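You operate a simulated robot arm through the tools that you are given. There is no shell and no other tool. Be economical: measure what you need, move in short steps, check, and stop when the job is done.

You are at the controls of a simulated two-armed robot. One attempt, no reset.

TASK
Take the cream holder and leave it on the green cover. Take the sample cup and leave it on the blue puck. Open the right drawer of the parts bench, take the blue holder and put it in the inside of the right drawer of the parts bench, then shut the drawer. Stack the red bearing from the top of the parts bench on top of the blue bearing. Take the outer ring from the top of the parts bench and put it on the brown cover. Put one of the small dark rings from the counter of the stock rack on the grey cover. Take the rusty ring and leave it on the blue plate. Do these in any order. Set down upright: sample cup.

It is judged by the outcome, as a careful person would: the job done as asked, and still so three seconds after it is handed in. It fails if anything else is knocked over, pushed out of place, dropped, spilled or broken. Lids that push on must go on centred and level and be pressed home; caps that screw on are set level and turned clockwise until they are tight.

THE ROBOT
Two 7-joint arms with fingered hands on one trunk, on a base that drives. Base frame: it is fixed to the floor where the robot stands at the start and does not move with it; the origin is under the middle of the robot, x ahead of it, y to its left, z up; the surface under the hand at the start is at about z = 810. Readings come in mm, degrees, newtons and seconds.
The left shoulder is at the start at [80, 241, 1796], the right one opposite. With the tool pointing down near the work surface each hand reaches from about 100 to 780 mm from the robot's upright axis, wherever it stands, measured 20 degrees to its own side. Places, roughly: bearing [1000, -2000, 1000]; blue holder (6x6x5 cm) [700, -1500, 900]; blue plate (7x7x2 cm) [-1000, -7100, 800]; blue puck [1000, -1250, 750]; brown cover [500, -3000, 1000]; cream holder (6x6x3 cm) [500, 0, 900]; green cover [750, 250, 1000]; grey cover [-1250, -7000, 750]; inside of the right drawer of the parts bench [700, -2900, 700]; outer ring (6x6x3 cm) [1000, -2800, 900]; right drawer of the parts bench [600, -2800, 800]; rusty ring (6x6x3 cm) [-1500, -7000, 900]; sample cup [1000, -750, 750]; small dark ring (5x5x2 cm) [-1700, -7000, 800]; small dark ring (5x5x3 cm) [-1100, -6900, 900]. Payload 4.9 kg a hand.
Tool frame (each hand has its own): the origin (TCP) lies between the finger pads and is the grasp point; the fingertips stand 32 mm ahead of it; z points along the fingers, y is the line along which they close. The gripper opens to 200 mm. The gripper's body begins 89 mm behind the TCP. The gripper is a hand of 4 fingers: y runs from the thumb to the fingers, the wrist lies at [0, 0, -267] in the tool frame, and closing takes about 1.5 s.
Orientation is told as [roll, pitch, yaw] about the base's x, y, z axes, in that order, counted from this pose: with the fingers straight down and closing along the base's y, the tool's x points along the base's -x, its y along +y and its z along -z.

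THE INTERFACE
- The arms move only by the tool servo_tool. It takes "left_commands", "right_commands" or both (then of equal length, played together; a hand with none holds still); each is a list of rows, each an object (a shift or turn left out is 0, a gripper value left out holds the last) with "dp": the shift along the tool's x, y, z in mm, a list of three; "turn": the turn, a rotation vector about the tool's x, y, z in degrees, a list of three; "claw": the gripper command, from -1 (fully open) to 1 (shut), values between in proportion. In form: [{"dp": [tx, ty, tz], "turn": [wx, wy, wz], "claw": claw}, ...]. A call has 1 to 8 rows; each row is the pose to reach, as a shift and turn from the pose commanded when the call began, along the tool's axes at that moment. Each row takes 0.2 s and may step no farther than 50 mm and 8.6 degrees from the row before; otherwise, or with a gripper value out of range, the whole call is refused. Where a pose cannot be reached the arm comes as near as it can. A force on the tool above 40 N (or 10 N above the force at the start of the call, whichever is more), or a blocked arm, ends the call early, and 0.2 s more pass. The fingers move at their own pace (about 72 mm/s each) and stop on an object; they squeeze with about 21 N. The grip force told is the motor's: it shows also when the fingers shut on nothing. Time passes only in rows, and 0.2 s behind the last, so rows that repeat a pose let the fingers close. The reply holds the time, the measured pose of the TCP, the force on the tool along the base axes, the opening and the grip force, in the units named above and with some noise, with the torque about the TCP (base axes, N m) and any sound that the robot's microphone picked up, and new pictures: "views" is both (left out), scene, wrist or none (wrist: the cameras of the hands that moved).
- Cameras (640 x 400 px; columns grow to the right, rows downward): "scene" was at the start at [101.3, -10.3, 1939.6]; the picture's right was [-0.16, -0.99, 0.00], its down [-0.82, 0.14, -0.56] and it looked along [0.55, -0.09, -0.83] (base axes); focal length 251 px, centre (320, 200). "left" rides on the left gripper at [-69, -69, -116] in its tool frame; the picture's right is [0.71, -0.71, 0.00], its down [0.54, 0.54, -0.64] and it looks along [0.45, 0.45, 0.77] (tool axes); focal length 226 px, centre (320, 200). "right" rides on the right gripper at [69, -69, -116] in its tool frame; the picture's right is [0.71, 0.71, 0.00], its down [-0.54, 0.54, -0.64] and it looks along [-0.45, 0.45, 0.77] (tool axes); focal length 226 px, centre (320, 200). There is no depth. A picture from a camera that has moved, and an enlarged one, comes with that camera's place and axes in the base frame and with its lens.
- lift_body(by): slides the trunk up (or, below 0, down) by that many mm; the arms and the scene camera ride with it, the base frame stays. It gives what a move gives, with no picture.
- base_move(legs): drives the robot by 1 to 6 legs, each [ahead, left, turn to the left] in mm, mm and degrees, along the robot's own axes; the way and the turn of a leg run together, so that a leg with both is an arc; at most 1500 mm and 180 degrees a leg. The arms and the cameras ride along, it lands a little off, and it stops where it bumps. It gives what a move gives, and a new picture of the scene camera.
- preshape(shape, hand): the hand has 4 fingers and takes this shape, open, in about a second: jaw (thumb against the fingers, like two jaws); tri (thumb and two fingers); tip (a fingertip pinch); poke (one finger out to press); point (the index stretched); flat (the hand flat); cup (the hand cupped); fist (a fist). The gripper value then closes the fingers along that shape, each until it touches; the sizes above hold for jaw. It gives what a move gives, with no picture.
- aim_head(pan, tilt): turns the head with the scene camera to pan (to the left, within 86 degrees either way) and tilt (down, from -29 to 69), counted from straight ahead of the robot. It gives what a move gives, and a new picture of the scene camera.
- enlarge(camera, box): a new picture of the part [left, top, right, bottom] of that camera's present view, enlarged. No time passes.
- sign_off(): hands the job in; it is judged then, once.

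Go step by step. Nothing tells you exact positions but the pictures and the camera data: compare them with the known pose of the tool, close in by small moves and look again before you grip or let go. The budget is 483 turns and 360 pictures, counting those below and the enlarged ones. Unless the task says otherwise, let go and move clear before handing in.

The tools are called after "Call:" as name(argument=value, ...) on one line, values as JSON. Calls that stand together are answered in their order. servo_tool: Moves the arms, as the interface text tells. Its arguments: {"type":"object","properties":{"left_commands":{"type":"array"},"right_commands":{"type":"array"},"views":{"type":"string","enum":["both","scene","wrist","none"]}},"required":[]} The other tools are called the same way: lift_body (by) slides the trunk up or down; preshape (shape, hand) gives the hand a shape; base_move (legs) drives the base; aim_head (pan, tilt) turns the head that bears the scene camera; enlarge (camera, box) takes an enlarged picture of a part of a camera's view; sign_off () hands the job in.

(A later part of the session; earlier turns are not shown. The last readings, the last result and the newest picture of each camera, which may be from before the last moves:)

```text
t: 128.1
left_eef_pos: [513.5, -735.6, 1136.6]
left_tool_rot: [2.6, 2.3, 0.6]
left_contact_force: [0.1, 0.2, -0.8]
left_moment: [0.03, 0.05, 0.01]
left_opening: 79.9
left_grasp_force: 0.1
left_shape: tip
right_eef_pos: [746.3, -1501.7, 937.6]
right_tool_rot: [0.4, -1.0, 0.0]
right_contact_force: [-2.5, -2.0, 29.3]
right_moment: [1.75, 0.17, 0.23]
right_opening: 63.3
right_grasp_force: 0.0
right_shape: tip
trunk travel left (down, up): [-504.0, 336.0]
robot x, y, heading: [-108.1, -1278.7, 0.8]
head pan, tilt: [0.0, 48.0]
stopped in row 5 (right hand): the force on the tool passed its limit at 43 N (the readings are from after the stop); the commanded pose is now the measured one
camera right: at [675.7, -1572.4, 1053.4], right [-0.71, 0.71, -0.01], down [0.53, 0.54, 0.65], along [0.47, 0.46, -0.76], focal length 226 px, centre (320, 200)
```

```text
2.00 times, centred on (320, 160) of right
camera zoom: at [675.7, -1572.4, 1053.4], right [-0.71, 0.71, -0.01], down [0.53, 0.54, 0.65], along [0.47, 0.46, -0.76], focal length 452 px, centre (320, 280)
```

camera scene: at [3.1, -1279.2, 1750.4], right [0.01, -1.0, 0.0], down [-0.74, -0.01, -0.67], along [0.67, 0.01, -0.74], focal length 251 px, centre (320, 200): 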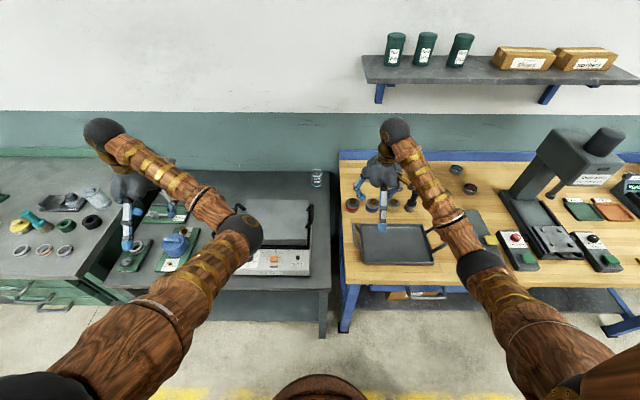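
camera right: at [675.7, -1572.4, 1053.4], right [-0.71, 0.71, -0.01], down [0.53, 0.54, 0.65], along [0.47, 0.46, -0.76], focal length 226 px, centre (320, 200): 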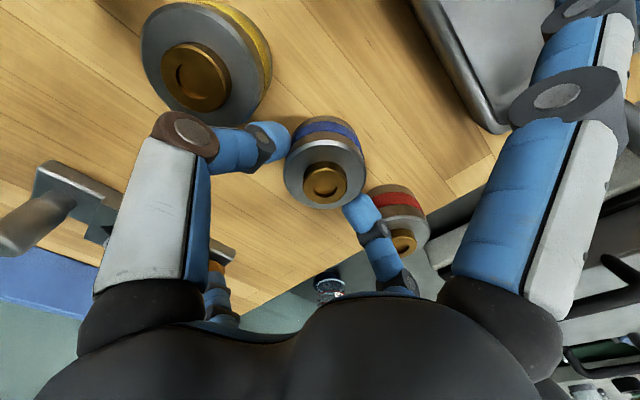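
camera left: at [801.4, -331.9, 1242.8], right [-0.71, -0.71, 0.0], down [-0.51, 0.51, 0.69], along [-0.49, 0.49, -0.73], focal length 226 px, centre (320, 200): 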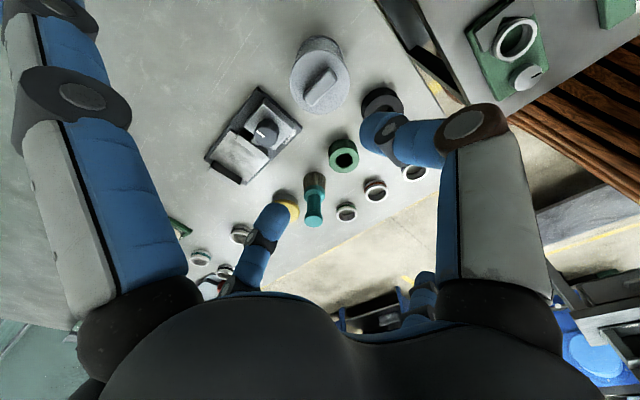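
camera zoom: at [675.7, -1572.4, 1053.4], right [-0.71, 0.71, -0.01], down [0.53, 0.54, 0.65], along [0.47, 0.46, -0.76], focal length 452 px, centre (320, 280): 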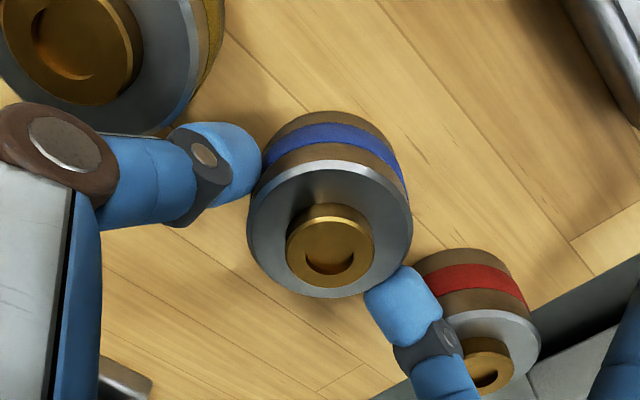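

A finger touched the red holder's rim. I'll lift, yaw 45° so the fingers come down on the free diagonal, and re-check.

Call:
servo_tool(right_commands=[{"dp": [0, 0, -15]}, {"dp": [4, 0, -45]}, {"dp": [4, 0, -45], "turn": [0, 0, 8.5]}, {"dp": [4, 0, -45], "turn": [0, 0, 17]}, {"dp": [4, 0, -45], "turn": [0, 0, 25.5]}, {"dp": [4, 0, -45], "turn": [0, 0, 34]}, {"dp": [4, 0, -45], "turn": [0, 0, 42.5]}, {"dp": [4, 0, -45], "turn": [0, 0, 45]}], views="wrist")

Call:
enlarge(camera="right", box=[200, 40, 440, 240])

Call:
enlarge(camera="scene", box=[320, 140, 460, 240])

```text
t: 129.9
left_eef_pos: [516.6, -735.5, 1134.5]
left_tool_rot: [2.5, 2.4, 0.6]
left_contact_force: [0.0, 0.1, 0.2]
left_moment: [0.02, -0.01, 0.01]
left_opening: 80.0
left_grasp_force: 0.1
left_shape: tip
right_eef_pos: [740.2, -1502.2, 976.0]
right_tool_rot: [0.4, -0.3, -45.1]
right_contact_force: [0.3, -1.0, -0.1]
right_moment: [-0.03, -0.02, -0.02]
right_opening: 62.7
right_grasp_force: 0.1
right_shape: tip
trunk travel left (down, up): [-504.0, 336.0]
robot x, y, heading: [-106.7, -1284.7, 0.8]
head pan, tilt: [0.0, 48.0]
camera right: at [643.3, -1503.5, 1093.5], right [0.0, 1.0, 0.0], down [0.76, 0.0, 0.65], along [0.65, 0.0, -0.76], focal length 226 px, centre (320, 200)
```

right: 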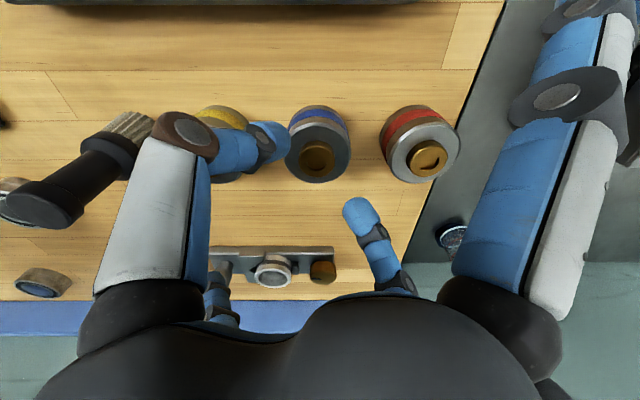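

```text
2.00 times, centred on (320, 140) of right
camera zoom: at [643.3, -1503.5, 1093.5], right [0.0, 1.0, 0.0], down [0.76, 0.0, 0.65], along [0.65, 0.0, -0.76], focal length 452 px, centre (320, 320)
```

zoom: 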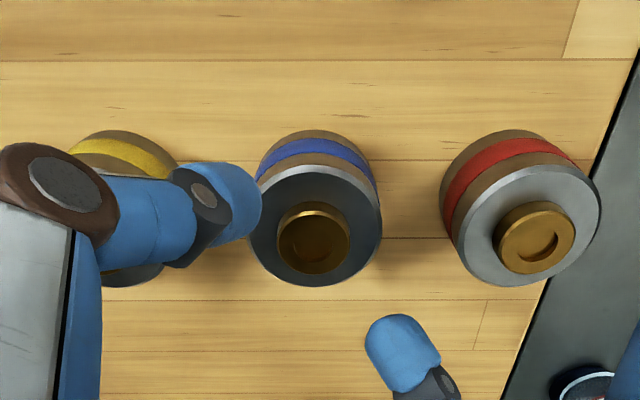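

```text
4.00 times, centred on (390, 190) of scene
camera zoom: at [4.7, -1279.2, 1750.3], right [0.01, -1.0, 0.0], down [-0.74, -0.01, -0.67], along [0.67, 0.01, -0.74], focal length 1003 px, centre (40, 240)
```

zoom: 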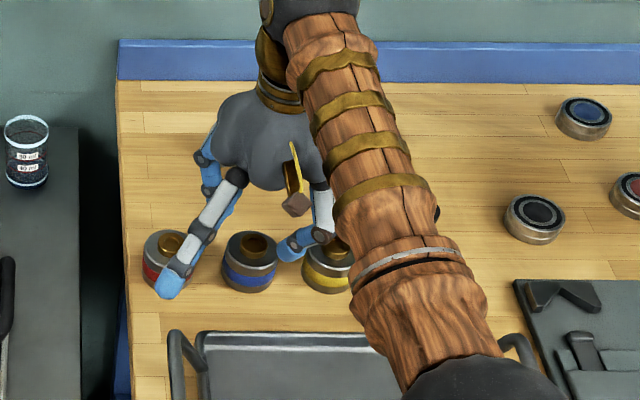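

The diagonal is clear and the holder is centred. Descending.

Call:
servo_tool(right_commands=[{"dp": [0, -1, 15]}, {"dp": [0, -1, 30]}, {"dp": [0, -1, 42]}, {"dp": [0, -1, 52]}, {"dp": [0, -1, 52]}], views="wrist")

```text
t: 131.1
left_eef_pos: [515.8, -736.2, 1134.3]
left_tool_rot: [2.6, 2.4, 0.6]
left_contact_force: [-0.4, 0.5, -0.5]
left_moment: [0.04, 0.0, -0.01]
left_opening: 80.2
left_grasp_force: 0.0
left_shape: tip
right_eef_pos: [739.8, -1502.8, 924.4]
right_tool_rot: [0.4, -0.2, -45.0]
right_contact_force: [0.0, -0.5, -0.4]
right_moment: [0.0, -0.01, 0.03]
right_opening: 62.7
right_grasp_force: 0.0
right_shape: tip
trunk travel left (down, up): [-504.0, 336.0]
robot x, y, heading: [-106.0, -1280.5, 0.6]
head pan, tilt: [0.0, 48.0]
camera right: at [642.1, -1504.1, 1041.6], right [0.0, 1.0, 0.0], down [0.76, 0.0, 0.65], along [0.65, 0.0, -0.76], focal length 226 px, centre (320, 200)
```

right: 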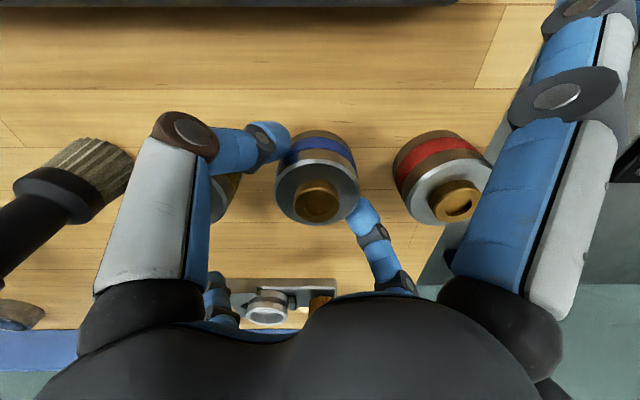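

Clear of the neighbours. Closing and lifting.

Call:
servo_tool(right_commands=[{"claw": 0.6}, {"claw": 1}, {"claw": 1}, {"claw": 1}, {"claw": 1}, {"dp": [0, 0, -5]}, {"dp": [0, 0, -25]}, {"dp": [0, 0, -50]}], views="wrist")

```text
t: 132.9
left_eef_pos: [516.7, -734.5, 1134.0]
left_tool_rot: [2.7, 2.4, 0.6]
left_contact_force: [0.7, -0.1, -0.7]
left_moment: [-0.01, -0.04, 0.02]
left_opening: 80.1
left_grasp_force: 0.1
left_shape: tip
right_eef_pos: [738.9, -1503.3, 973.9]
right_tool_rot: [0.4, -0.2, -45.1]
right_contact_force: [0.0, 0.3, -6.4]
right_moment: [0.02, -0.03, 0.01]
right_opening: 50.9
right_grasp_force: 21.1
right_shape: tip
trunk travel left (down, up): [-504.0, 336.0]
robot x, y, heading: [-106.3, -1282.6, 0.9]
head pan, tilt: [0.0, 48.0]
camera right: at [641.8, -1505.4, 1090.7], right [0.0, 1.0, 0.0], down [0.76, 0.0, 0.65], along [0.65, 0.0, -0.76], focal length 226 px, centre (320, 200)
```

right: 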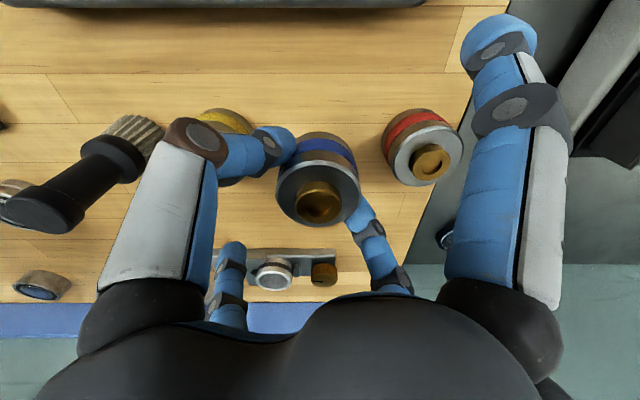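

The holder is held. Lifting higher, backing out and driving to the drawer.

Call:
servo_tool(right_commands=[{"dp": [0, 0, -40]}, {"dp": [0, 0, -80]}, {"dp": [0, 0, -110]}], views="none")

Call:
base_move(legs=[[-450, 0, -0.8], [0, -1320, 0]])

Call:
enlarge(camera="scene", box=[300, 140, 440, 230])

```text
t: 133.7
left_eef_pos: [516.4, -734.8, 1134.7]
left_tool_rot: [2.6, 2.5, 0.7]
left_contact_force: [0.5, 0.0, 0.5]
left_moment: [-0.01, -0.04, 0.01]
left_opening: 80.3
left_grasp_force: 0.0
left_shape: tip
right_eef_pos: [739.1, -1504.4, 1083.4]
right_tool_rot: [0.4, 0.0, -45.2]
right_contact_force: [0.5, 0.7, -7.3]
right_moment: [0.0, -0.02, 0.02]
right_opening: 50.8
right_grasp_force: 21.5
right_shape: tip
trunk travel left (down, up): [-504.0, 336.0]
robot x, y, heading: [-102.9, -1283.2, 1.0]
head pan, tilt: [0.0, 48.0]
```

```text
t: 142.6
left_eef_pos: [75.1, -2052.8, 1134.3]
left_tool_rot: [2.6, 2.4, -0.1]
left_contact_force: [0.2, -0.1, 0.5]
left_moment: [0.01, 0.02, 0.01]
left_opening: 79.9
left_grasp_force: 0.0
left_shape: tip
right_eef_pos: [288.6, -2823.2, 1082.2]
right_tool_rot: [0.4, -0.2, -45.6]
right_contact_force: [-0.1, 0.8, -6.6]
right_moment: [-0.02, -0.01, 0.0]
right_opening: 51.0
right_grasp_force: 21.2
right_shape: tip
trunk travel left (down, up): [-504.0, 336.0]
robot x, y, heading: [-554.5, -2592.8, -0.0]
head pan, tilt: [0.0, 48.0]
camera scene: at [-442.8, -2590.9, 1750.1], right [0.0, -1.0, 0.0], down [-0.74, 0.0, -0.67], along [0.67, 0.0, -0.74], focal length 251 px, centre (320, 200)
```

scene: 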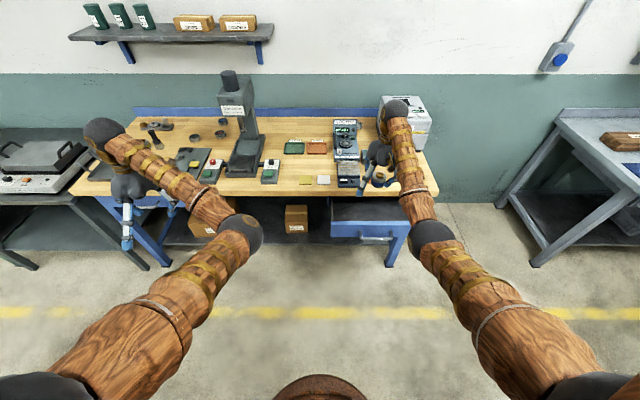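

```text
4.44 times, centred on (370, 185) of scene
camera zoom: at [-442.8, -2590.9, 1750.1], right [0.0, -1.0, 0.0], down [-0.74, 0.0, -0.67], along [0.67, 0.0, -0.74], focal length 1115 px, centre (98, 267)
```

zoom: 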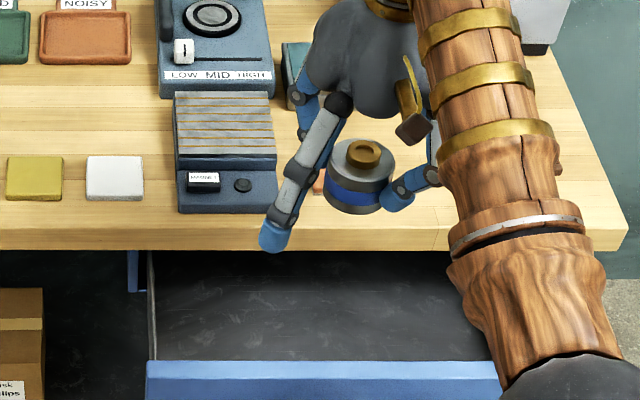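

The drawer opening spans roughly x 220–405. I'll yaw to −90° so the spread fingers lie along the drawer's width, and move to about [300, -2849].

Call:
servo_tool(right_commands=[{"dp": [-5, 0, 0], "turn": [0, 0, 8]}, {"dp": [-10, -3, 0], "turn": [0, 0, 16]}, {"dp": [-15, -6, 10], "turn": [0, 0, 24]}, {"dp": [-20, -8, 20], "turn": [0, 0, 32]}, {"dp": [-26, -10, 30], "turn": [0, 0, 40]}, {"dp": [-26, -10, 40], "turn": [0, 0, 45]}], views="both")

Call:
enlarge(camera="scene", box=[300, 140, 440, 230])

```text
t: 144.0
left_eef_pos: [74.6, -2053.9, 1133.9]
left_tool_rot: [2.6, 2.5, 0.0]
left_contact_force: [-0.4, 0.4, 0.0]
left_moment: [-0.03, -0.01, 0.02]
left_opening: 80.2
left_grasp_force: 0.1
left_shape: tip
right_eef_pos: [300.3, -2850.9, 1042.6]
right_tool_rot: [0.5, 0.2, -90.8]
right_contact_force: [0.0, 0.6, -6.2]
right_moment: [0.05, -0.02, 0.0]
right_opening: 50.9
right_grasp_force: 21.3
right_shape: tip
trunk travel left (down, up): [-504.0, 336.0]
robot x, y, heading: [-551.3, -2595.8, 0.2]
head pan, tilt: [0.0, 48.0]
camera scene: at [-442.7, -2591.6, 1750.1], right [0.0, -1.0, 0.0], down [-0.74, 0.0, -0.67], along [0.67, 0.0, -0.74], focal length 251 px, centre (320, 200)
camera right: at [230.7, -2782.0, 1160.4], right [0.72, 0.7, 0.01], down [0.53, -0.55, 0.65], along [0.45, -0.46, -0.76], focal length 226 px, centre (320, 200)
```

scene: 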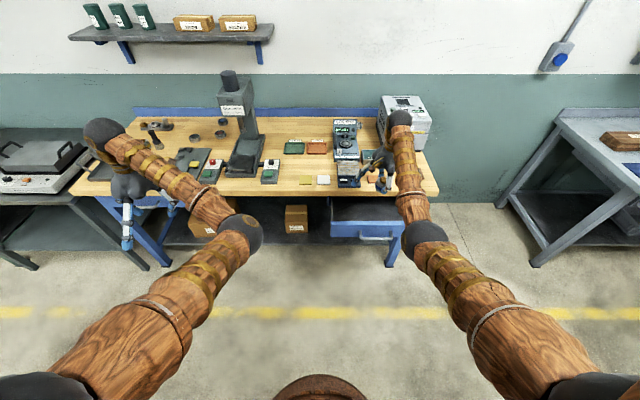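
right: 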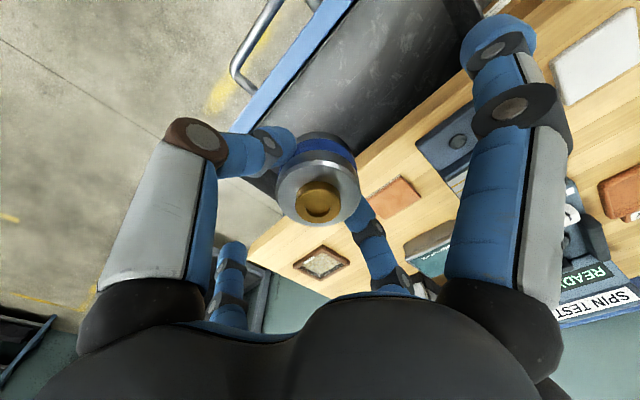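

```text
4.44 times, centred on (370, 185) of scene
camera zoom: at [-442.7, -2591.6, 1750.1], right [0.0, -1.0, 0.0], down [-0.74, 0.0, -0.67], along [0.67, 0.0, -0.74], focal length 1115 px, centre (98, 267)
```

zoom: 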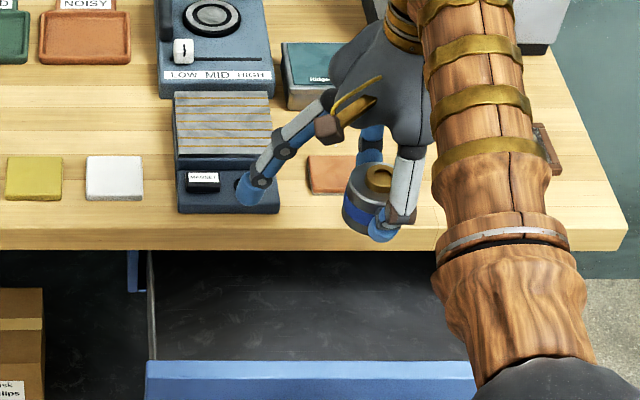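

The gap between the drawer rim and bench edge is too narrow for the hand. I'll keep the holder in the right hand, shift right, and pull the drawer further open with the left hand from inside the rim.

Call:
base_move(legs=[[0, -440, 0]])

Call:
preshape(shape="poke", hand="left")

Call:
servo_tool(left_commands=[{"dp": [0, -40, 0]}, {"dp": [0, -80, 0]}, {"dp": [-20, -120, 0]}, {"dp": [-45, -160, 0]}, {"dp": [-75, -195, 0]}, {"dp": [-105, -230, 0]}, {"dp": [-130, -270, 0]}], views="both")

```text
t: 146.4
left_eef_pos: [78.7, -2434.7, 1136.4]
left_tool_rot: [2.8, 2.3, -0.4]
left_contact_force: [-0.4, -0.1, 0.4]
left_moment: [0.02, -0.03, 0.01]
left_opening: 80.2
left_grasp_force: 0.0
left_shape: tip
right_eef_pos: [299.8, -3232.0, 1044.0]
right_tool_rot: [0.6, 0.2, -90.9]
right_contact_force: [-0.2, -0.1, -6.5]
right_moment: [0.03, -0.05, 0.01]
right_opening: 50.7
right_grasp_force: 20.7
right_shape: tip
trunk travel left (down, up): [-504.0, 336.0]
robot x, y, heading: [-553.4, -2973.1, -0.2]
head pan, tilt: [0.0, 48.0]
stopped in leg 1: the robot was blocked; the commanded pose is now the measured one
camera scene: at [-441.1, -2971.6, 1750.5], right [0.0, -1.0, 0.0], down [-0.74, 0.0, -0.67], along [0.67, 0.0, -0.74], focal length 251 px, centre (320, 200)
```

scene: 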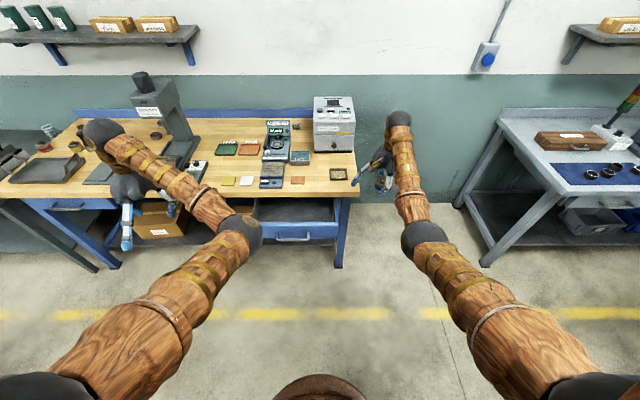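

```text
t: 147.3
left_eef_pos: [83.3, -2434.8, 1133.7]
left_tool_rot: [2.6, 2.5, -0.2]
left_contact_force: [-0.1, 0.7, 0.0]
left_moment: [0.0, 0.03, 0.03]
left_opening: 0.3
left_grasp_force: 0.1
left_shape: poke
right_eef_pos: [303.0, -3232.8, 1043.0]
right_tool_rot: [0.3, 0.2, -90.9]
right_contact_force: [0.2, 0.6, -7.4]
right_moment: [0.02, -0.01, -0.01]
right_opening: 50.6
right_grasp_force: 21.4
right_shape: tip
trunk travel left (down, up): [-504.0, 336.0]
robot x, y, heading: [-548.4, -2971.5, -0.2]
head pan, tilt: [0.0, 48.0]
```

```text
t: 148.9
left_eef_pos: [210.3, -2708.5, 1115.0]
left_tool_rot: [2.8, 2.5, -0.2]
left_contact_force: [0.4, -0.1, 0.7]
left_moment: [0.05, 0.02, 0.02]
left_opening: 0.0
left_grasp_force: 0.0
left_shape: poke
right_eef_pos: [303.6, -3232.6, 1042.7]
right_tool_rot: [0.4, 0.2, -90.9]
right_contact_force: [-0.6, -0.6, -7.9]
right_moment: [0.02, 0.0, 0.03]
right_opening: 50.6
right_grasp_force: 21.1
right_shape: tip
trunk travel left (down, up): [-504.0, 336.0]
robot x, y, heading: [-550.0, -2969.0, -0.1]
head pan, tilt: [0.0, 48.0]
camera scene: at [-436.1, -2972.1, 1750.1], right [0.0, -1.0, 0.0], down [-0.74, 0.0, -0.67], along [0.67, 0.0, -0.74], focal length 251 px, centre (320, 200)
camera left: at [284.4, -2780.9, 1223.8], right [-0.71, -0.7, 0.0], down [-0.51, 0.51, 0.69], along [-0.48, 0.49, -0.72], focal length 226 px, centre (320, 200)
```

scene: 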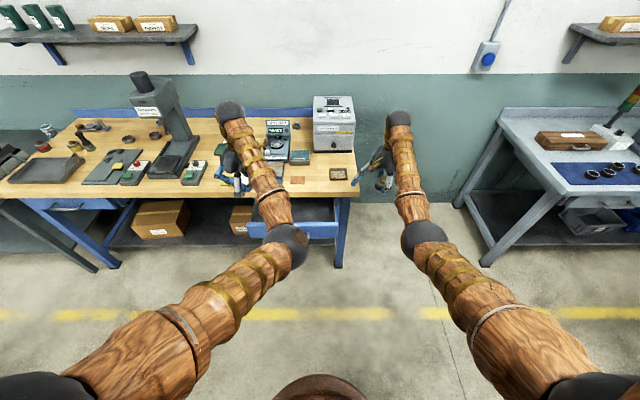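
left: 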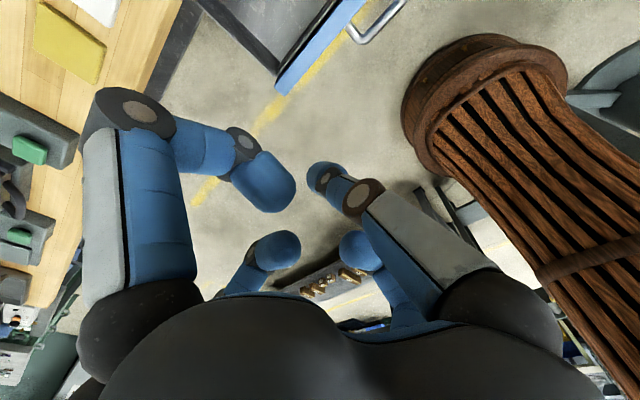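

Moving the left hand over the drawer opening, then lowering partway.

Call:
servo_tool(left_commands=[{"dp": [-30, -28, 0]}, {"dp": [-60, -56, 0]}, {"dp": [-90, -85, 20]}, {"dp": [-90, -85, 65]}, {"dp": [-90, -85, 110]}, {"dp": [-90, -85, 155]}, {"dp": [-90, -85, 190]}, {"dp": [-90, -85, 190]}], views="both")

Call:
enlarge(camera="scene", box=[200, 140, 380, 250])

```text
t: 150.7
left_eef_pos: [291.6, -2782.2, 919.1]
left_tool_rot: [2.6, 2.4, -0.3]
left_contact_force: [-0.4, 0.6, 1.4]
left_moment: [0.0, -0.03, 0.04]
left_opening: 0.0
left_grasp_force: 0.1
left_shape: poke
right_eef_pos: [304.2, -3232.4, 1043.0]
right_tool_rot: [0.4, 0.3, -90.9]
right_contact_force: [-0.5, -0.3, -6.7]
right_moment: [-0.01, -0.02, 0.02]
right_opening: 50.7
right_grasp_force: 20.9
right_shape: tip
trunk travel left (down, up): [-504.0, 336.0]
robot x, y, heading: [-546.5, -2974.1, -0.2]
head pan, tilt: [0.0, 48.0]
camera scene: at [-437.2, -2970.6, 1750.2], right [0.0, -1.0, 0.0], down [-0.74, 0.0, -0.67], along [0.67, 0.0, -0.74], focal length 251 px, centre (320, 200)
camera left: at [365.3, -2855.7, 1028.6], right [-0.71, -0.7, 0.0], down [-0.51, 0.51, 0.69], along [-0.48, 0.49, -0.72], focal length 226 px, centre (320, 200)
```

scene: 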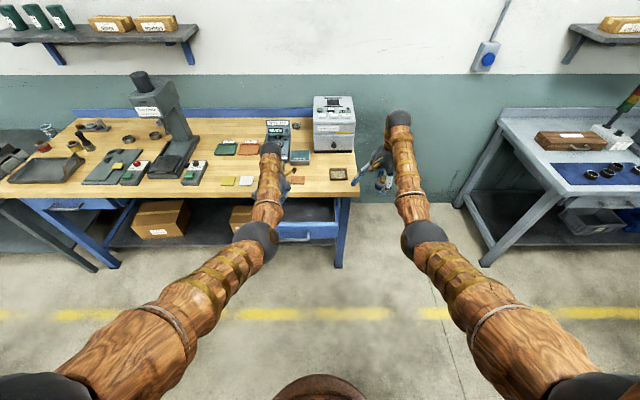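
left: 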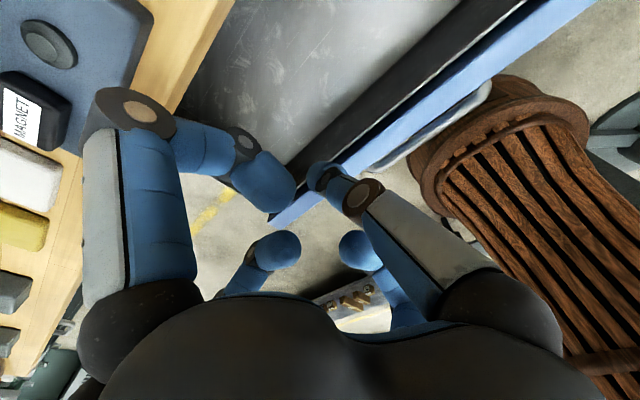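

```text
3.56 times, centred on (290, 195) of scene
camera zoom: at [-437.2, -2970.6, 1750.2], right [0.0, -1.0, 0.0], down [-0.74, 0.0, -0.67], along [0.67, 0.0, -0.74], focal length 892 px, centre (427, 218)
```

zoom: 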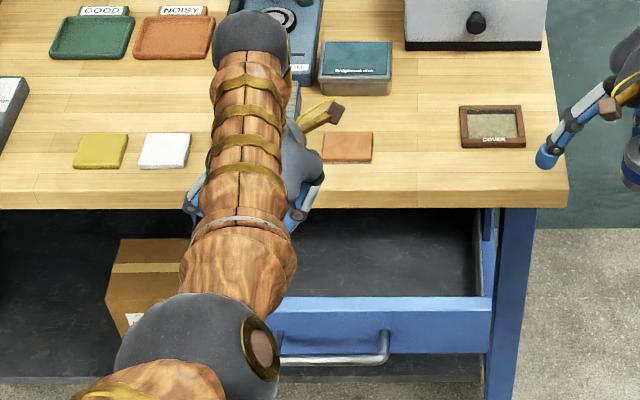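

I'll try the "point" shape to get a longer single finger for hooking the rim.

Call:
preshape(shape="point", hand="left")

Call:
enlarge(camera="left", box=[0, 0, 640, 400])

```text
t: 151.6
left_eef_pos: [291.8, -2782.0, 918.7]
left_tool_rot: [2.6, 2.5, -0.2]
left_contact_force: [0.8, 0.4, -0.9]
left_moment: [0.0, 0.02, 0.02]
left_opening: 195.5
left_grasp_force: 0.0
left_shape: point
right_eef_pos: [303.4, -3231.7, 1043.3]
right_tool_rot: [0.4, 0.3, -90.9]
right_contact_force: [0.3, -0.1, -5.5]
right_moment: [0.01, -0.01, -0.01]
right_opening: 50.6
right_grasp_force: 21.4
right_shape: tip
trunk travel left (down, up): [-504.0, 336.0]
robot x, y, heading: [-550.6, -2972.8, -0.4]
head pan, tilt: [0.0, 48.0]
```

```text
1.00 times, centred on (320, 200) of left (not enlarged: the box is as wide or as high as the picture)
camera zoom: at [365.6, -2855.3, 1028.3], right [-0.71, -0.7, 0.0], down [-0.51, 0.51, 0.69], along [-0.48, 0.49, -0.72], focal length 226 px, centre (320, 200)
```

zoom: 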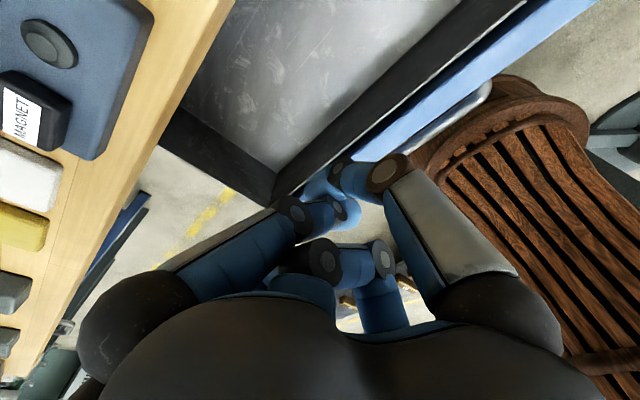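

Call:
preshape(shape="jaw", hand="left")

Call:
servo_tool(left_commands=[{"dp": [0, 0, 0], "claw": 1}, {"dp": [0, 0, 0], "claw": 1}, {"dp": [-15, 0, 0], "claw": 1}, {"dp": [-28, 0, 0], "claw": 1}, {"dp": [-28, 0, 0], "claw": 1}, {"dp": [-28, 0, 15], "claw": 1}, {"dp": [-28, 0, 30], "claw": 1}], views="wrist")

```text
t: 152.5
left_eef_pos: [293.0, -2783.5, 919.0]
left_tool_rot: [2.6, 2.5, -0.3]
left_contact_force: [0.4, 0.2, -0.2]
left_moment: [-0.02, 0.0, 0.0]
left_opening: 199.7
left_grasp_force: 0.1
left_shape: jaw
right_eef_pos: [302.5, -3231.6, 1042.6]
right_tool_rot: [0.4, 0.1, -90.9]
right_contact_force: [-0.5, 0.1, -7.2]
right_moment: [0.0, 0.0, -0.01]
right_opening: 50.6
right_grasp_force: 20.6
right_shape: tip
trunk travel left (down, up): [-504.0, 336.0]
robot x, y, heading: [-550.1, -2970.4, -0.4]
head pan, tilt: [0.0, 48.0]
```

```text
t: 154.1
left_eef_pos: [318.0, -2778.1, 886.1]
left_tool_rot: [2.5, 2.5, -0.1]
left_contact_force: [0.4, -0.5, 0.1]
left_moment: [-0.03, 0.01, 0.0]
left_opening: 0.0
left_grasp_force: 2.1
left_shape: jaw
right_eef_pos: [303.7, -3230.3, 1043.2]
right_tool_rot: [0.4, 0.0, -90.9]
right_contact_force: [0.1, 0.3, -7.1]
right_moment: [-0.01, 0.0, -0.02]
right_opening: 50.6
right_grasp_force: 20.9
right_shape: tip
trunk travel left (down, up): [-504.0, 336.0]
robot x, y, heading: [-548.6, -2968.7, -0.5]
head pan, tilt: [0.0, 48.0]
camera left: at [391.6, -2851.4, 996.1], right [-0.71, -0.7, 0.0], down [-0.51, 0.51, 0.69], along [-0.49, 0.49, -0.72], focal length 226 px, centre (320, 200)
```

left: 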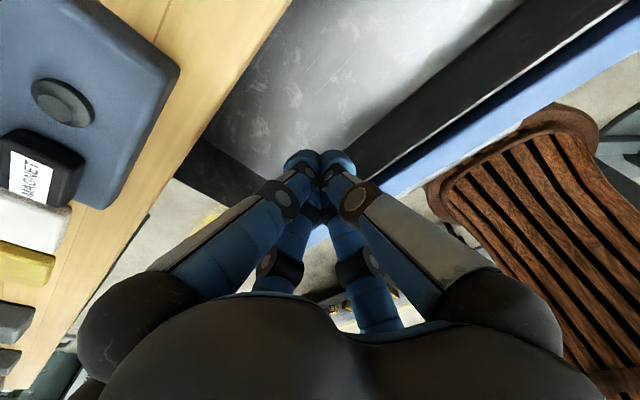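

A good cone. Lowering it inside the rim, then pulling back.

Call:
servo_tool(left_commands=[{"dp": [0, 0, 20]}, {"dp": [0, 0, 38]}, {"dp": [0, 0, 38]}, {"dp": [15, 0, 38]}, {"dp": [30, 0, 38]}], views="wrist")

```text
t: 155.3
left_eef_pos: [287.4, -2778.3, 852.4]
left_tool_rot: [2.6, 2.4, -0.4]
left_contact_force: [-0.4, 0.4, 0.2]
left_moment: [-0.02, 0.0, 0.0]
left_opening: 0.1
left_grasp_force: 21.2
left_shape: jaw
left hand out of reach, approached as far as the arm can: row 1, 2, 3
right_eef_pos: [303.1, -3231.2, 1043.7]
right_tool_rot: [0.4, 0.2, -90.8]
right_contact_force: [-0.5, 0.0, -5.6]
right_moment: [0.01, 0.0, -0.03]
right_opening: 50.6
right_grasp_force: 21.1
right_shape: tip
trunk travel left (down, up): [-504.0, 336.0]
robot x, y, heading: [-549.7, -2971.9, -0.5]
head pan, tilt: [0.0, 48.0]
camera left: at [359.6, -2851.4, 961.6], right [-0.71, -0.7, 0.0], down [-0.51, 0.51, 0.69], along [-0.48, 0.49, -0.72], focal length 226 px, centre (320, 200)
```

left: 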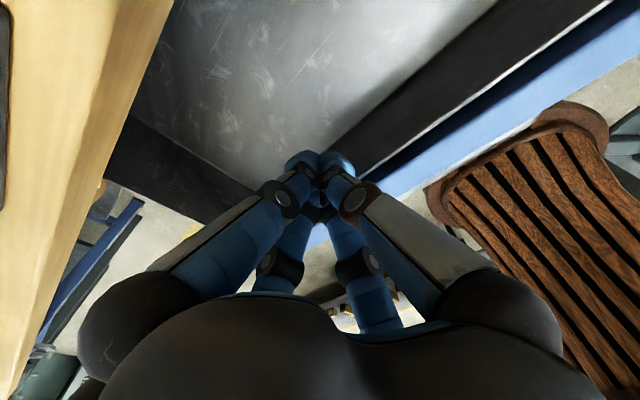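

Continuing the pull.

Call:
servo_tool(left_commands=[{"dp": [15, 0, 6]}, {"dp": [30, 0, 8]}, {"dp": [45, 0, 8]}, {"dp": [60, 0, 8]}, {"dp": [75, 0, 8]}, {"dp": [90, 0, 8]}, {"dp": [105, 0, 8]}, {"dp": [115, 0, 8]}], views="both")

Call:
enlarge(camera="scene", box=[200, 140, 380, 250])

```text
t: 157.1
left_eef_pos: [169.4, -2776.8, 846.3]
left_tool_rot: [2.6, 2.7, -0.4]
left_contact_force: [-0.6, -0.1, -0.7]
left_moment: [0.01, 0.02, 0.02]
left_opening: 0.3
left_grasp_force: 20.7
left_shape: jaw
right_eef_pos: [303.7, -3231.1, 1044.1]
right_tool_rot: [0.4, 0.2, -90.8]
right_contact_force: [-0.2, -0.1, -6.7]
right_moment: [0.02, -0.03, -0.02]
right_opening: 50.4
right_grasp_force: 21.6
right_shape: tip
trunk travel left (down, up): [-504.0, 336.0]
robot x, y, heading: [-550.3, -2971.6, -0.3]
head pan, tilt: [0.0, 48.0]
camera scene: at [-437.3, -2970.1, 1750.2], right [0.0, -1.0, 0.0], down [-0.74, 0.0, -0.67], along [0.67, 0.0, -0.74], focal length 251 px, centre (320, 200)
camera left: at [243.2, -2849.8, 956.0], right [-0.71, -0.7, 0.0], down [-0.51, 0.51, 0.69], along [-0.48, 0.49, -0.72], focal length 226 px, centre (320, 200)
```

scene: 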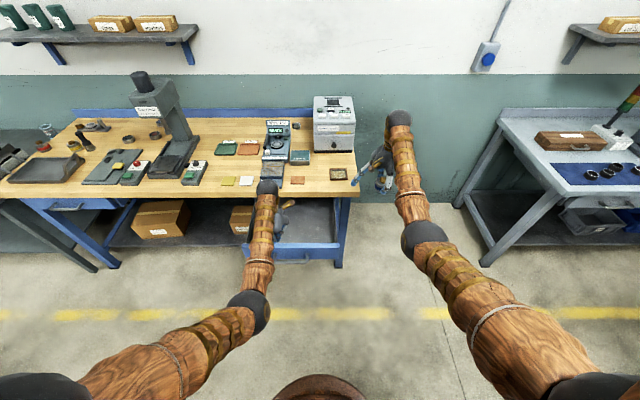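
left: 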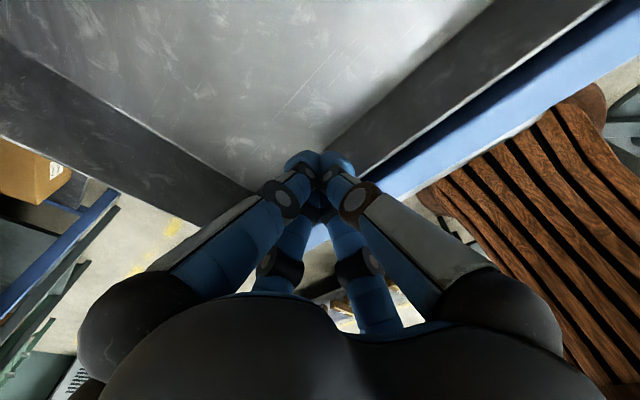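

```text
3.56 times, centred on (290, 195) of scene
camera zoom: at [-437.3, -2970.1, 1750.2], right [0.0, -1.0, 0.0], down [-0.74, 0.0, -0.67], along [0.67, 0.0, -0.74], focal length 892 px, centre (427, 218)
```

zoom: 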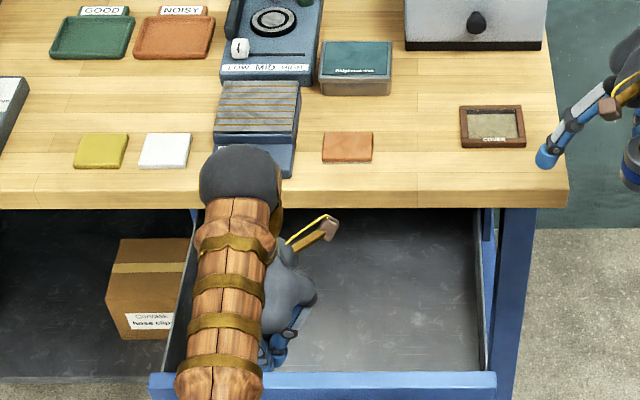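

The drawer is open over 200 mm now. Lifting the left hand out and moving back left.

Call:
servo_tool(left_commands=[{"dp": [-15, 0, -30]}, {"dp": [-15, 0, -75]}, {"dp": [-15, 0, -120]}, {"dp": [-15, 0, -165]}, {"dp": [-15, 10, -210]}, {"dp": [-15, 45, -240]}, {"dp": [-15, 90, -260]}, {"dp": [-15, 135, -270]}], views="none")

Call:
servo_tool(left_commands=[{"dp": [10, 40, 0]}, {"dp": [20, 80, 0]}, {"dp": [30, 120, 0]}, {"dp": [30, 150, 0]}], views="none")

Call:
base_move(legs=[[0, 380, 0.3]])

Call:
enlarge(camera="scene", box=[280, 140, 440, 250])

Call:
enlarge(camera="right", box=[0, 0, 640, 400])

```text
t: 158.9
left_eef_pos: [199.0, -2653.0, 1120.8]
left_tool_rot: [2.6, 2.5, -0.3]
left_contact_force: [0.0, -0.5, -0.3]
left_moment: [0.0, 0.02, -0.03]
left_opening: 0.2
left_grasp_force: 20.9
left_shape: jaw
right_eef_pos: [304.3, -3232.1, 1042.9]
right_tool_rot: [0.4, 0.1, -90.9]
right_contact_force: [-0.4, 0.3, -6.3]
right_moment: [-0.01, 0.0, -0.02]
right_opening: 50.7
right_grasp_force: 21.2
right_shape: tip
trunk travel left (down, up): [-504.0, 336.0]
robot x, y, heading: [-547.9, -2971.6, -0.3]
head pan, tilt: [0.0, 48.0]
```

```text
t: 159.9
left_eef_pos: [170.5, -2504.8, 1130.0]
left_tool_rot: [2.6, 2.5, -0.2]
left_contact_force: [-0.3, -0.4, -0.3]
left_moment: [-0.04, -0.01, 0.0]
left_opening: 0.0
left_grasp_force: 20.7
left_shape: jaw
right_eef_pos: [304.0, -3230.4, 1043.3]
right_tool_rot: [0.5, 0.2, -90.9]
right_contact_force: [-0.6, 0.0, -6.3]
right_moment: [0.0, -0.01, -0.02]
right_opening: 50.5
right_grasp_force: 21.1
right_shape: tip
trunk travel left (down, up): [-504.0, 336.0]
robot x, y, heading: [-550.2, -2970.6, -0.5]
head pan, tilt: [0.0, 48.0]
```

```text
t: 162.3
left_eef_pos: [166.7, -2120.8, 1130.4]
left_tool_rot: [2.6, 2.4, 0.0]
left_contact_force: [1.0, -0.3, 0.1]
left_moment: [0.0, 0.0, 0.0]
left_opening: 0.2
left_grasp_force: 21.2
left_shape: jaw
right_eef_pos: [304.8, -2845.1, 1043.6]
right_tool_rot: [0.4, 0.2, -90.6]
right_contact_force: [0.3, 0.0, -6.2]
right_moment: [-0.01, -0.02, 0.01]
right_opening: 50.5
right_grasp_force: 20.7
right_shape: tip
trunk travel left (down, up): [-504.0, 336.0]
robot x, y, heading: [-553.3, -2587.2, 0.4]
head pan, tilt: [0.0, 48.0]
camera scene: at [-436.3, -2589.2, 1750.1], right [0.0, -1.0, 0.0], down [-0.74, 0.0, -0.67], along [0.67, 0.0, -0.74], focal length 251 px, centre (320, 200)
```

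scene: 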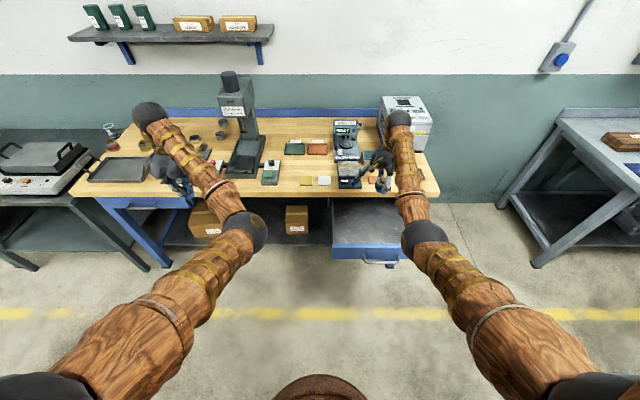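

```text
3.64 times, centred on (360, 195) of scene
camera zoom: at [-436.3, -2589.2, 1750.1], right [0.0, -1.0, 0.0], down [-0.74, 0.0, -0.67], along [0.67, 0.0, -0.74], focal length 912 px, centre (174, 218)
```

zoom: 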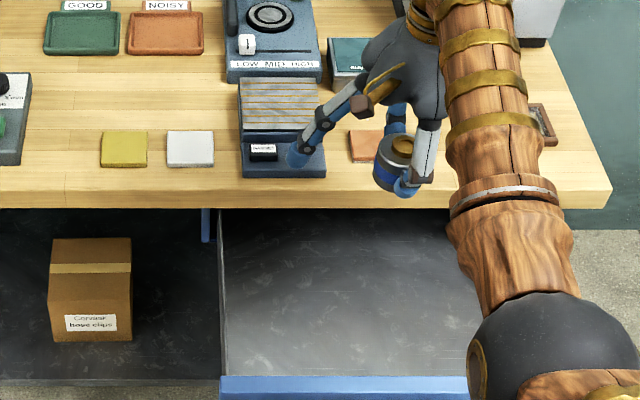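

```text
1.00 times, centred on (320, 200) of right (not enlarged: the box is as wide or as high as the picture)
camera zoom: at [236.6, -2777.4, 1160.1], right [0.71, 0.7, 0.01], down [0.53, -0.55, 0.64], along [0.46, -0.46, -0.76], focal length 226 px, centre (320, 200)
```

zoom: 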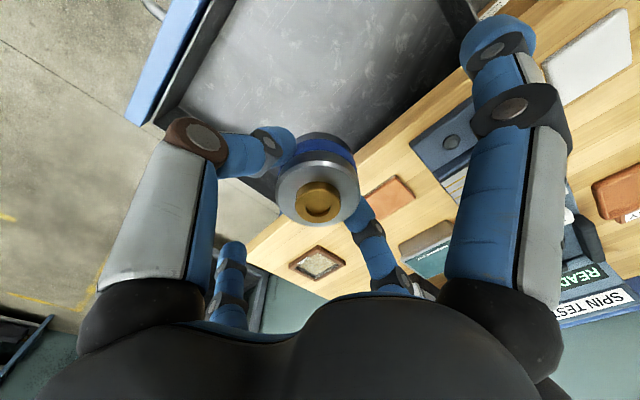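

Plenty of room now. Moving to x≈268 and lowering into the drawer.

Call:
servo_tool(right_commands=[{"dp": [0, -20, 20]}, {"dp": [0, -38, 50]}, {"dp": [0, -38, 90]}, {"dp": [0, -38, 130]}, {"dp": [0, -38, 165]}, {"dp": [0, -38, 185]}, {"dp": [0, -38, 185]}], views="both")

Call:
enlarge(camera="scene", box=[300, 150, 440, 250])

```text
t: 163.9
left_eef_pos: [168.0, -2119.6, 1130.3]
left_tool_rot: [2.6, 2.4, 0.0]
left_contact_force: [-0.4, 0.4, -0.5]
left_moment: [0.0, 0.01, -0.03]
left_opening: 0.0
left_grasp_force: 21.0
left_shape: jaw
right_eef_pos: [268.3, -2844.4, 855.9]
right_tool_rot: [0.3, 0.2, -90.6]
right_contact_force: [-0.6, -0.1, -6.6]
right_moment: [0.03, 0.0, 0.01]
right_opening: 50.4
right_grasp_force: 20.9
right_shape: tip
trunk travel left (down, up): [-504.0, 336.0]
robot x, y, heading: [-551.8, -2587.6, -0.0]
head pan, tilt: [0.0, 48.0]
camera scene: at [-436.6, -2587.3, 1750.2], right [0.0, -1.0, 0.0], down [-0.74, 0.0, -0.67], along [0.67, 0.0, -0.74], focal length 251 px, centre (320, 200)
camera right: at [199.7, -2775.7, 974.0], right [0.71, 0.7, 0.01], down [0.53, -0.55, 0.65], along [0.46, -0.46, -0.76], focal length 226 px, centre (320, 200)
```

scene: 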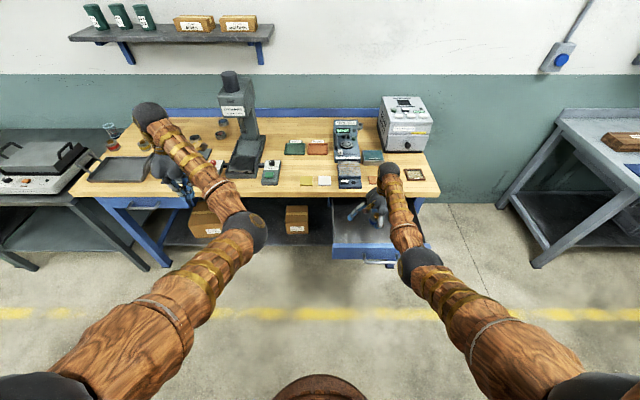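
right: 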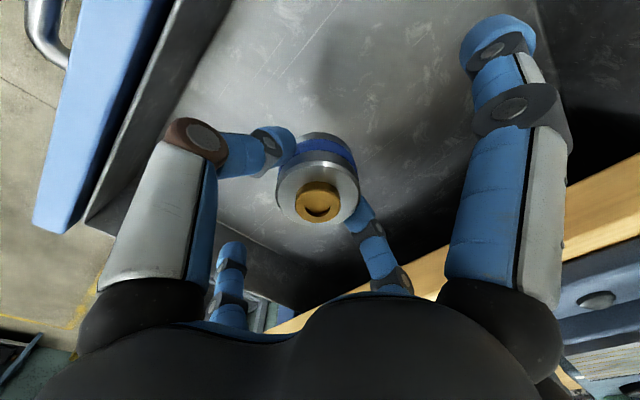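

```text
4.00 times, centred on (370, 200) of scene
camera zoom: at [-436.6, -2587.3, 1750.2], right [0.0, -1.0, 0.0], down [-0.74, 0.0, -0.67], along [0.67, 0.0, -0.74], focal length 1003 px, centre (120, 200)
```

zoom: 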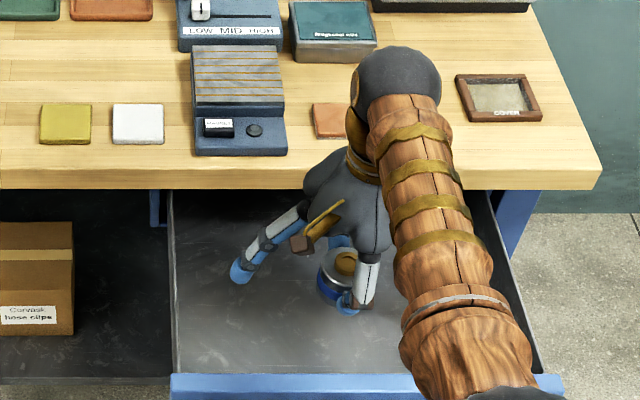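

Well placed. Lowering slowly to contact.

Call:
servo_tool(right_commands=[{"dp": [0, 0, 8]}, {"dp": [0, 0, 15]}, {"dp": [0, 0, 21]}, {"dp": [0, 0, 26]}, {"dp": [0, 0, 30]}], views="none")

```text
t: 165.1
left_eef_pos: [168.0, -2119.9, 1130.4]
left_tool_rot: [2.6, 2.6, 0.0]
left_contact_force: [-0.8, -0.1, -0.1]
left_moment: [0.03, 0.01, 0.0]
left_opening: 0.0
left_grasp_force: 21.2
left_shape: jaw
right_eef_pos: [269.7, -2844.0, 827.5]
right_tool_rot: [0.5, 0.2, -90.6]
right_contact_force: [0.5, 0.0, -6.5]
right_moment: [0.01, 0.04, 0.01]
right_opening: 50.6
right_grasp_force: 21.4
right_shape: tip
trunk travel left (down, up): [-504.0, 336.0]
robot x, y, heading: [-548.3, -2589.6, 0.3]
head pan, tilt: [0.0, 48.0]
```

Call:
servo_tool(right_commands=[{"dp": [0, 0, 4]}, {"dp": [0, 0, 8]}, {"dp": [0, 0, 11]}, {"dp": [0, 0, 14]}, {"dp": [0, 0, 17]}, {"dp": [0, 0, 19]}], views="wrist")

```text
t: 166.5
left_eef_pos: [168.0, -2120.6, 1130.6]
left_tool_rot: [2.4, 2.5, 0.0]
left_contact_force: [-0.6, -0.6, -1.0]
left_moment: [-0.01, -0.03, 0.03]
left_opening: 0.1
left_grasp_force: 20.6
left_shape: jaw
right_eef_pos: [268.7, -2843.8, 808.5]
right_tool_rot: [0.4, 0.1, -90.6]
right_contact_force: [0.4, 0.0, -6.2]
right_moment: [0.01, -0.03, -0.01]
right_opening: 50.5
right_grasp_force: 21.0
right_shape: tip
trunk travel left (down, up): [-504.0, 336.0]
robot x, y, heading: [-544.8, -2589.8, 0.2]
head pan, tilt: [0.0, 48.0]
camera right: at [200.4, -2775.4, 926.1], right [0.71, 0.7, 0.01], down [0.53, -0.55, 0.65], along [0.46, -0.46, -0.76], focal length 226 px, centre (320, 200)
```

right: 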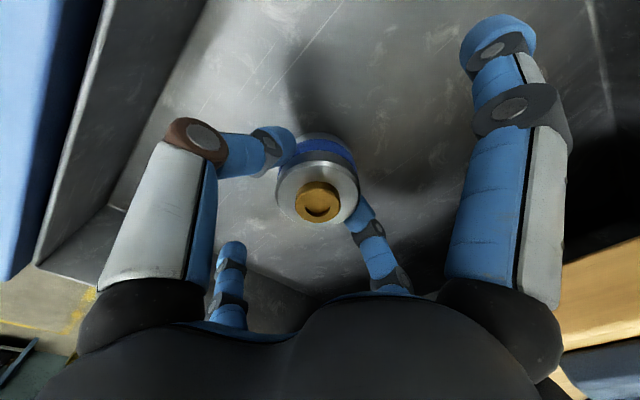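

Call:
servo_tool(right_commands=[{"dp": [0, 0, 4]}, {"dp": [0, 0, 8]}, {"dp": [0, 0, 12]}, {"dp": [0, 0, 15]}, {"dp": [0, 0, 18]}, {"dp": [0, 0, 20]}], views="wrist")

```text
t: 167.9
left_eef_pos: [168.5, -2121.0, 1130.9]
left_tool_rot: [2.6, 2.5, -0.1]
left_contact_force: [0.1, 0.6, -1.1]
left_moment: [0.02, -0.02, -0.02]
left_opening: 0.0
left_grasp_force: 21.3
left_shape: jaw
right_eef_pos: [269.9, -2843.5, 788.7]
right_tool_rot: [0.3, 0.2, -90.7]
right_contact_force: [0.1, -0.1, -6.3]
right_moment: [0.0, 0.01, 0.01]
right_opening: 50.6
right_grasp_force: 21.4
right_shape: tip
trunk travel left (down, up): [-504.0, 336.0]
robot x, y, heading: [-543.7, -2586.9, -0.0]
head pan, tilt: [0.0, 48.0]
camera right: at [200.9, -2775.2, 906.2], right [0.71, 0.7, 0.01], down [0.53, -0.55, 0.65], along [0.46, -0.46, -0.76], focal length 226 px, centre (320, 200)
```

right: 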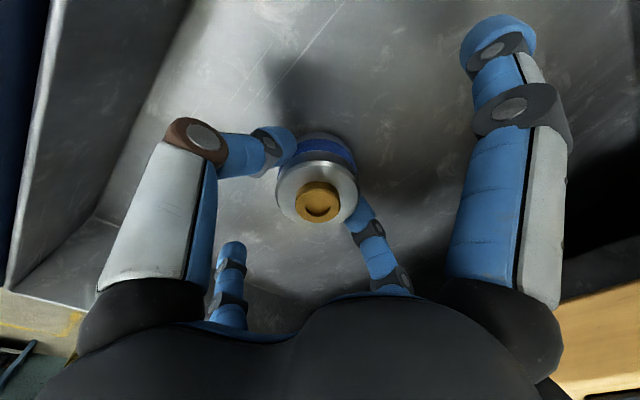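

Call:
servo_tool(right_commands=[{"dp": [0, 0, 3]}, {"dp": [0, 0, 6]}, {"dp": [0, 0, 9]}, {"dp": [0, 0, 12]}, {"dp": [0, 0, 15]}, {"dp": [0, 0, 18]}], views="wrist")

Call:
enlarge(camera="scene", box=[310, 170, 430, 250])

```text
t: 169.2
left_eef_pos: [165.6, -2117.9, 1132.6]
left_tool_rot: [2.7, 2.3, 0.1]
left_contact_force: [0.2, 1.4, -0.5]
left_moment: [-0.02, 0.02, 0.01]
left_opening: 0.0
left_grasp_force: 20.9
left_shape: jaw
right_eef_pos: [274.2, -2845.0, 782.7]
right_tool_rot: [1.4, 0.2, -90.6]
right_contact_force: [-0.3, 2.0, 28.7]
right_moment: [0.02, 0.14, -0.05]
right_opening: 55.3
right_grasp_force: 21.0
right_shape: tip
trunk travel left (down, up): [-504.0, 336.0]
robot x, y, heading: [-545.7, -2588.6, 0.1]
head pan, tilt: [0.0, 48.0]
stopped in row 6 (right hand): the force on the tool passed its limit at 42 N (the readings are from after the stop); the commanded pose is now the measured one
camera right: at [204.6, -2775.2, 898.8], right [0.71, 0.7, 0.02], down [0.52, -0.55, 0.65], along [0.47, -0.46, -0.76], focal length 226 px, centre (320, 200)
```

right: 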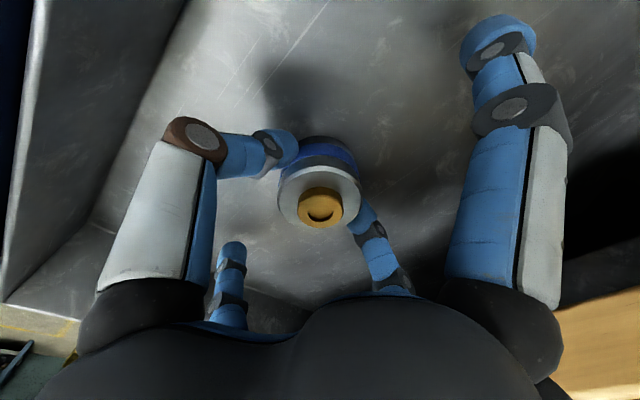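

```text
5.00 times, centred on (370, 210) of scene
camera zoom: at [-440.3, -2586.1, 1750.4], right [0.0, -1.0, 0.0], down [-0.74, 0.0, -0.67], along [0.67, 0.0, -0.74], focal length 1254 px, centre (70, 150)
```

zoom: 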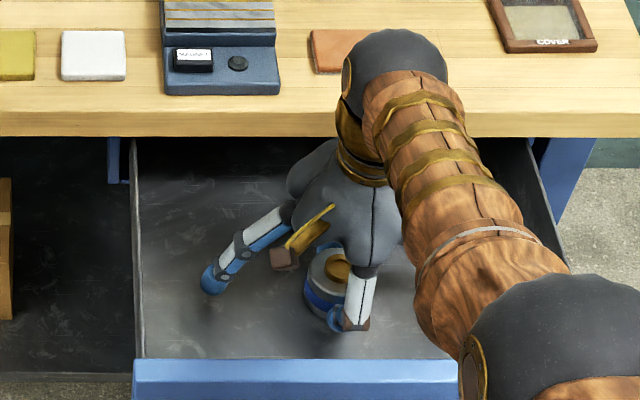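

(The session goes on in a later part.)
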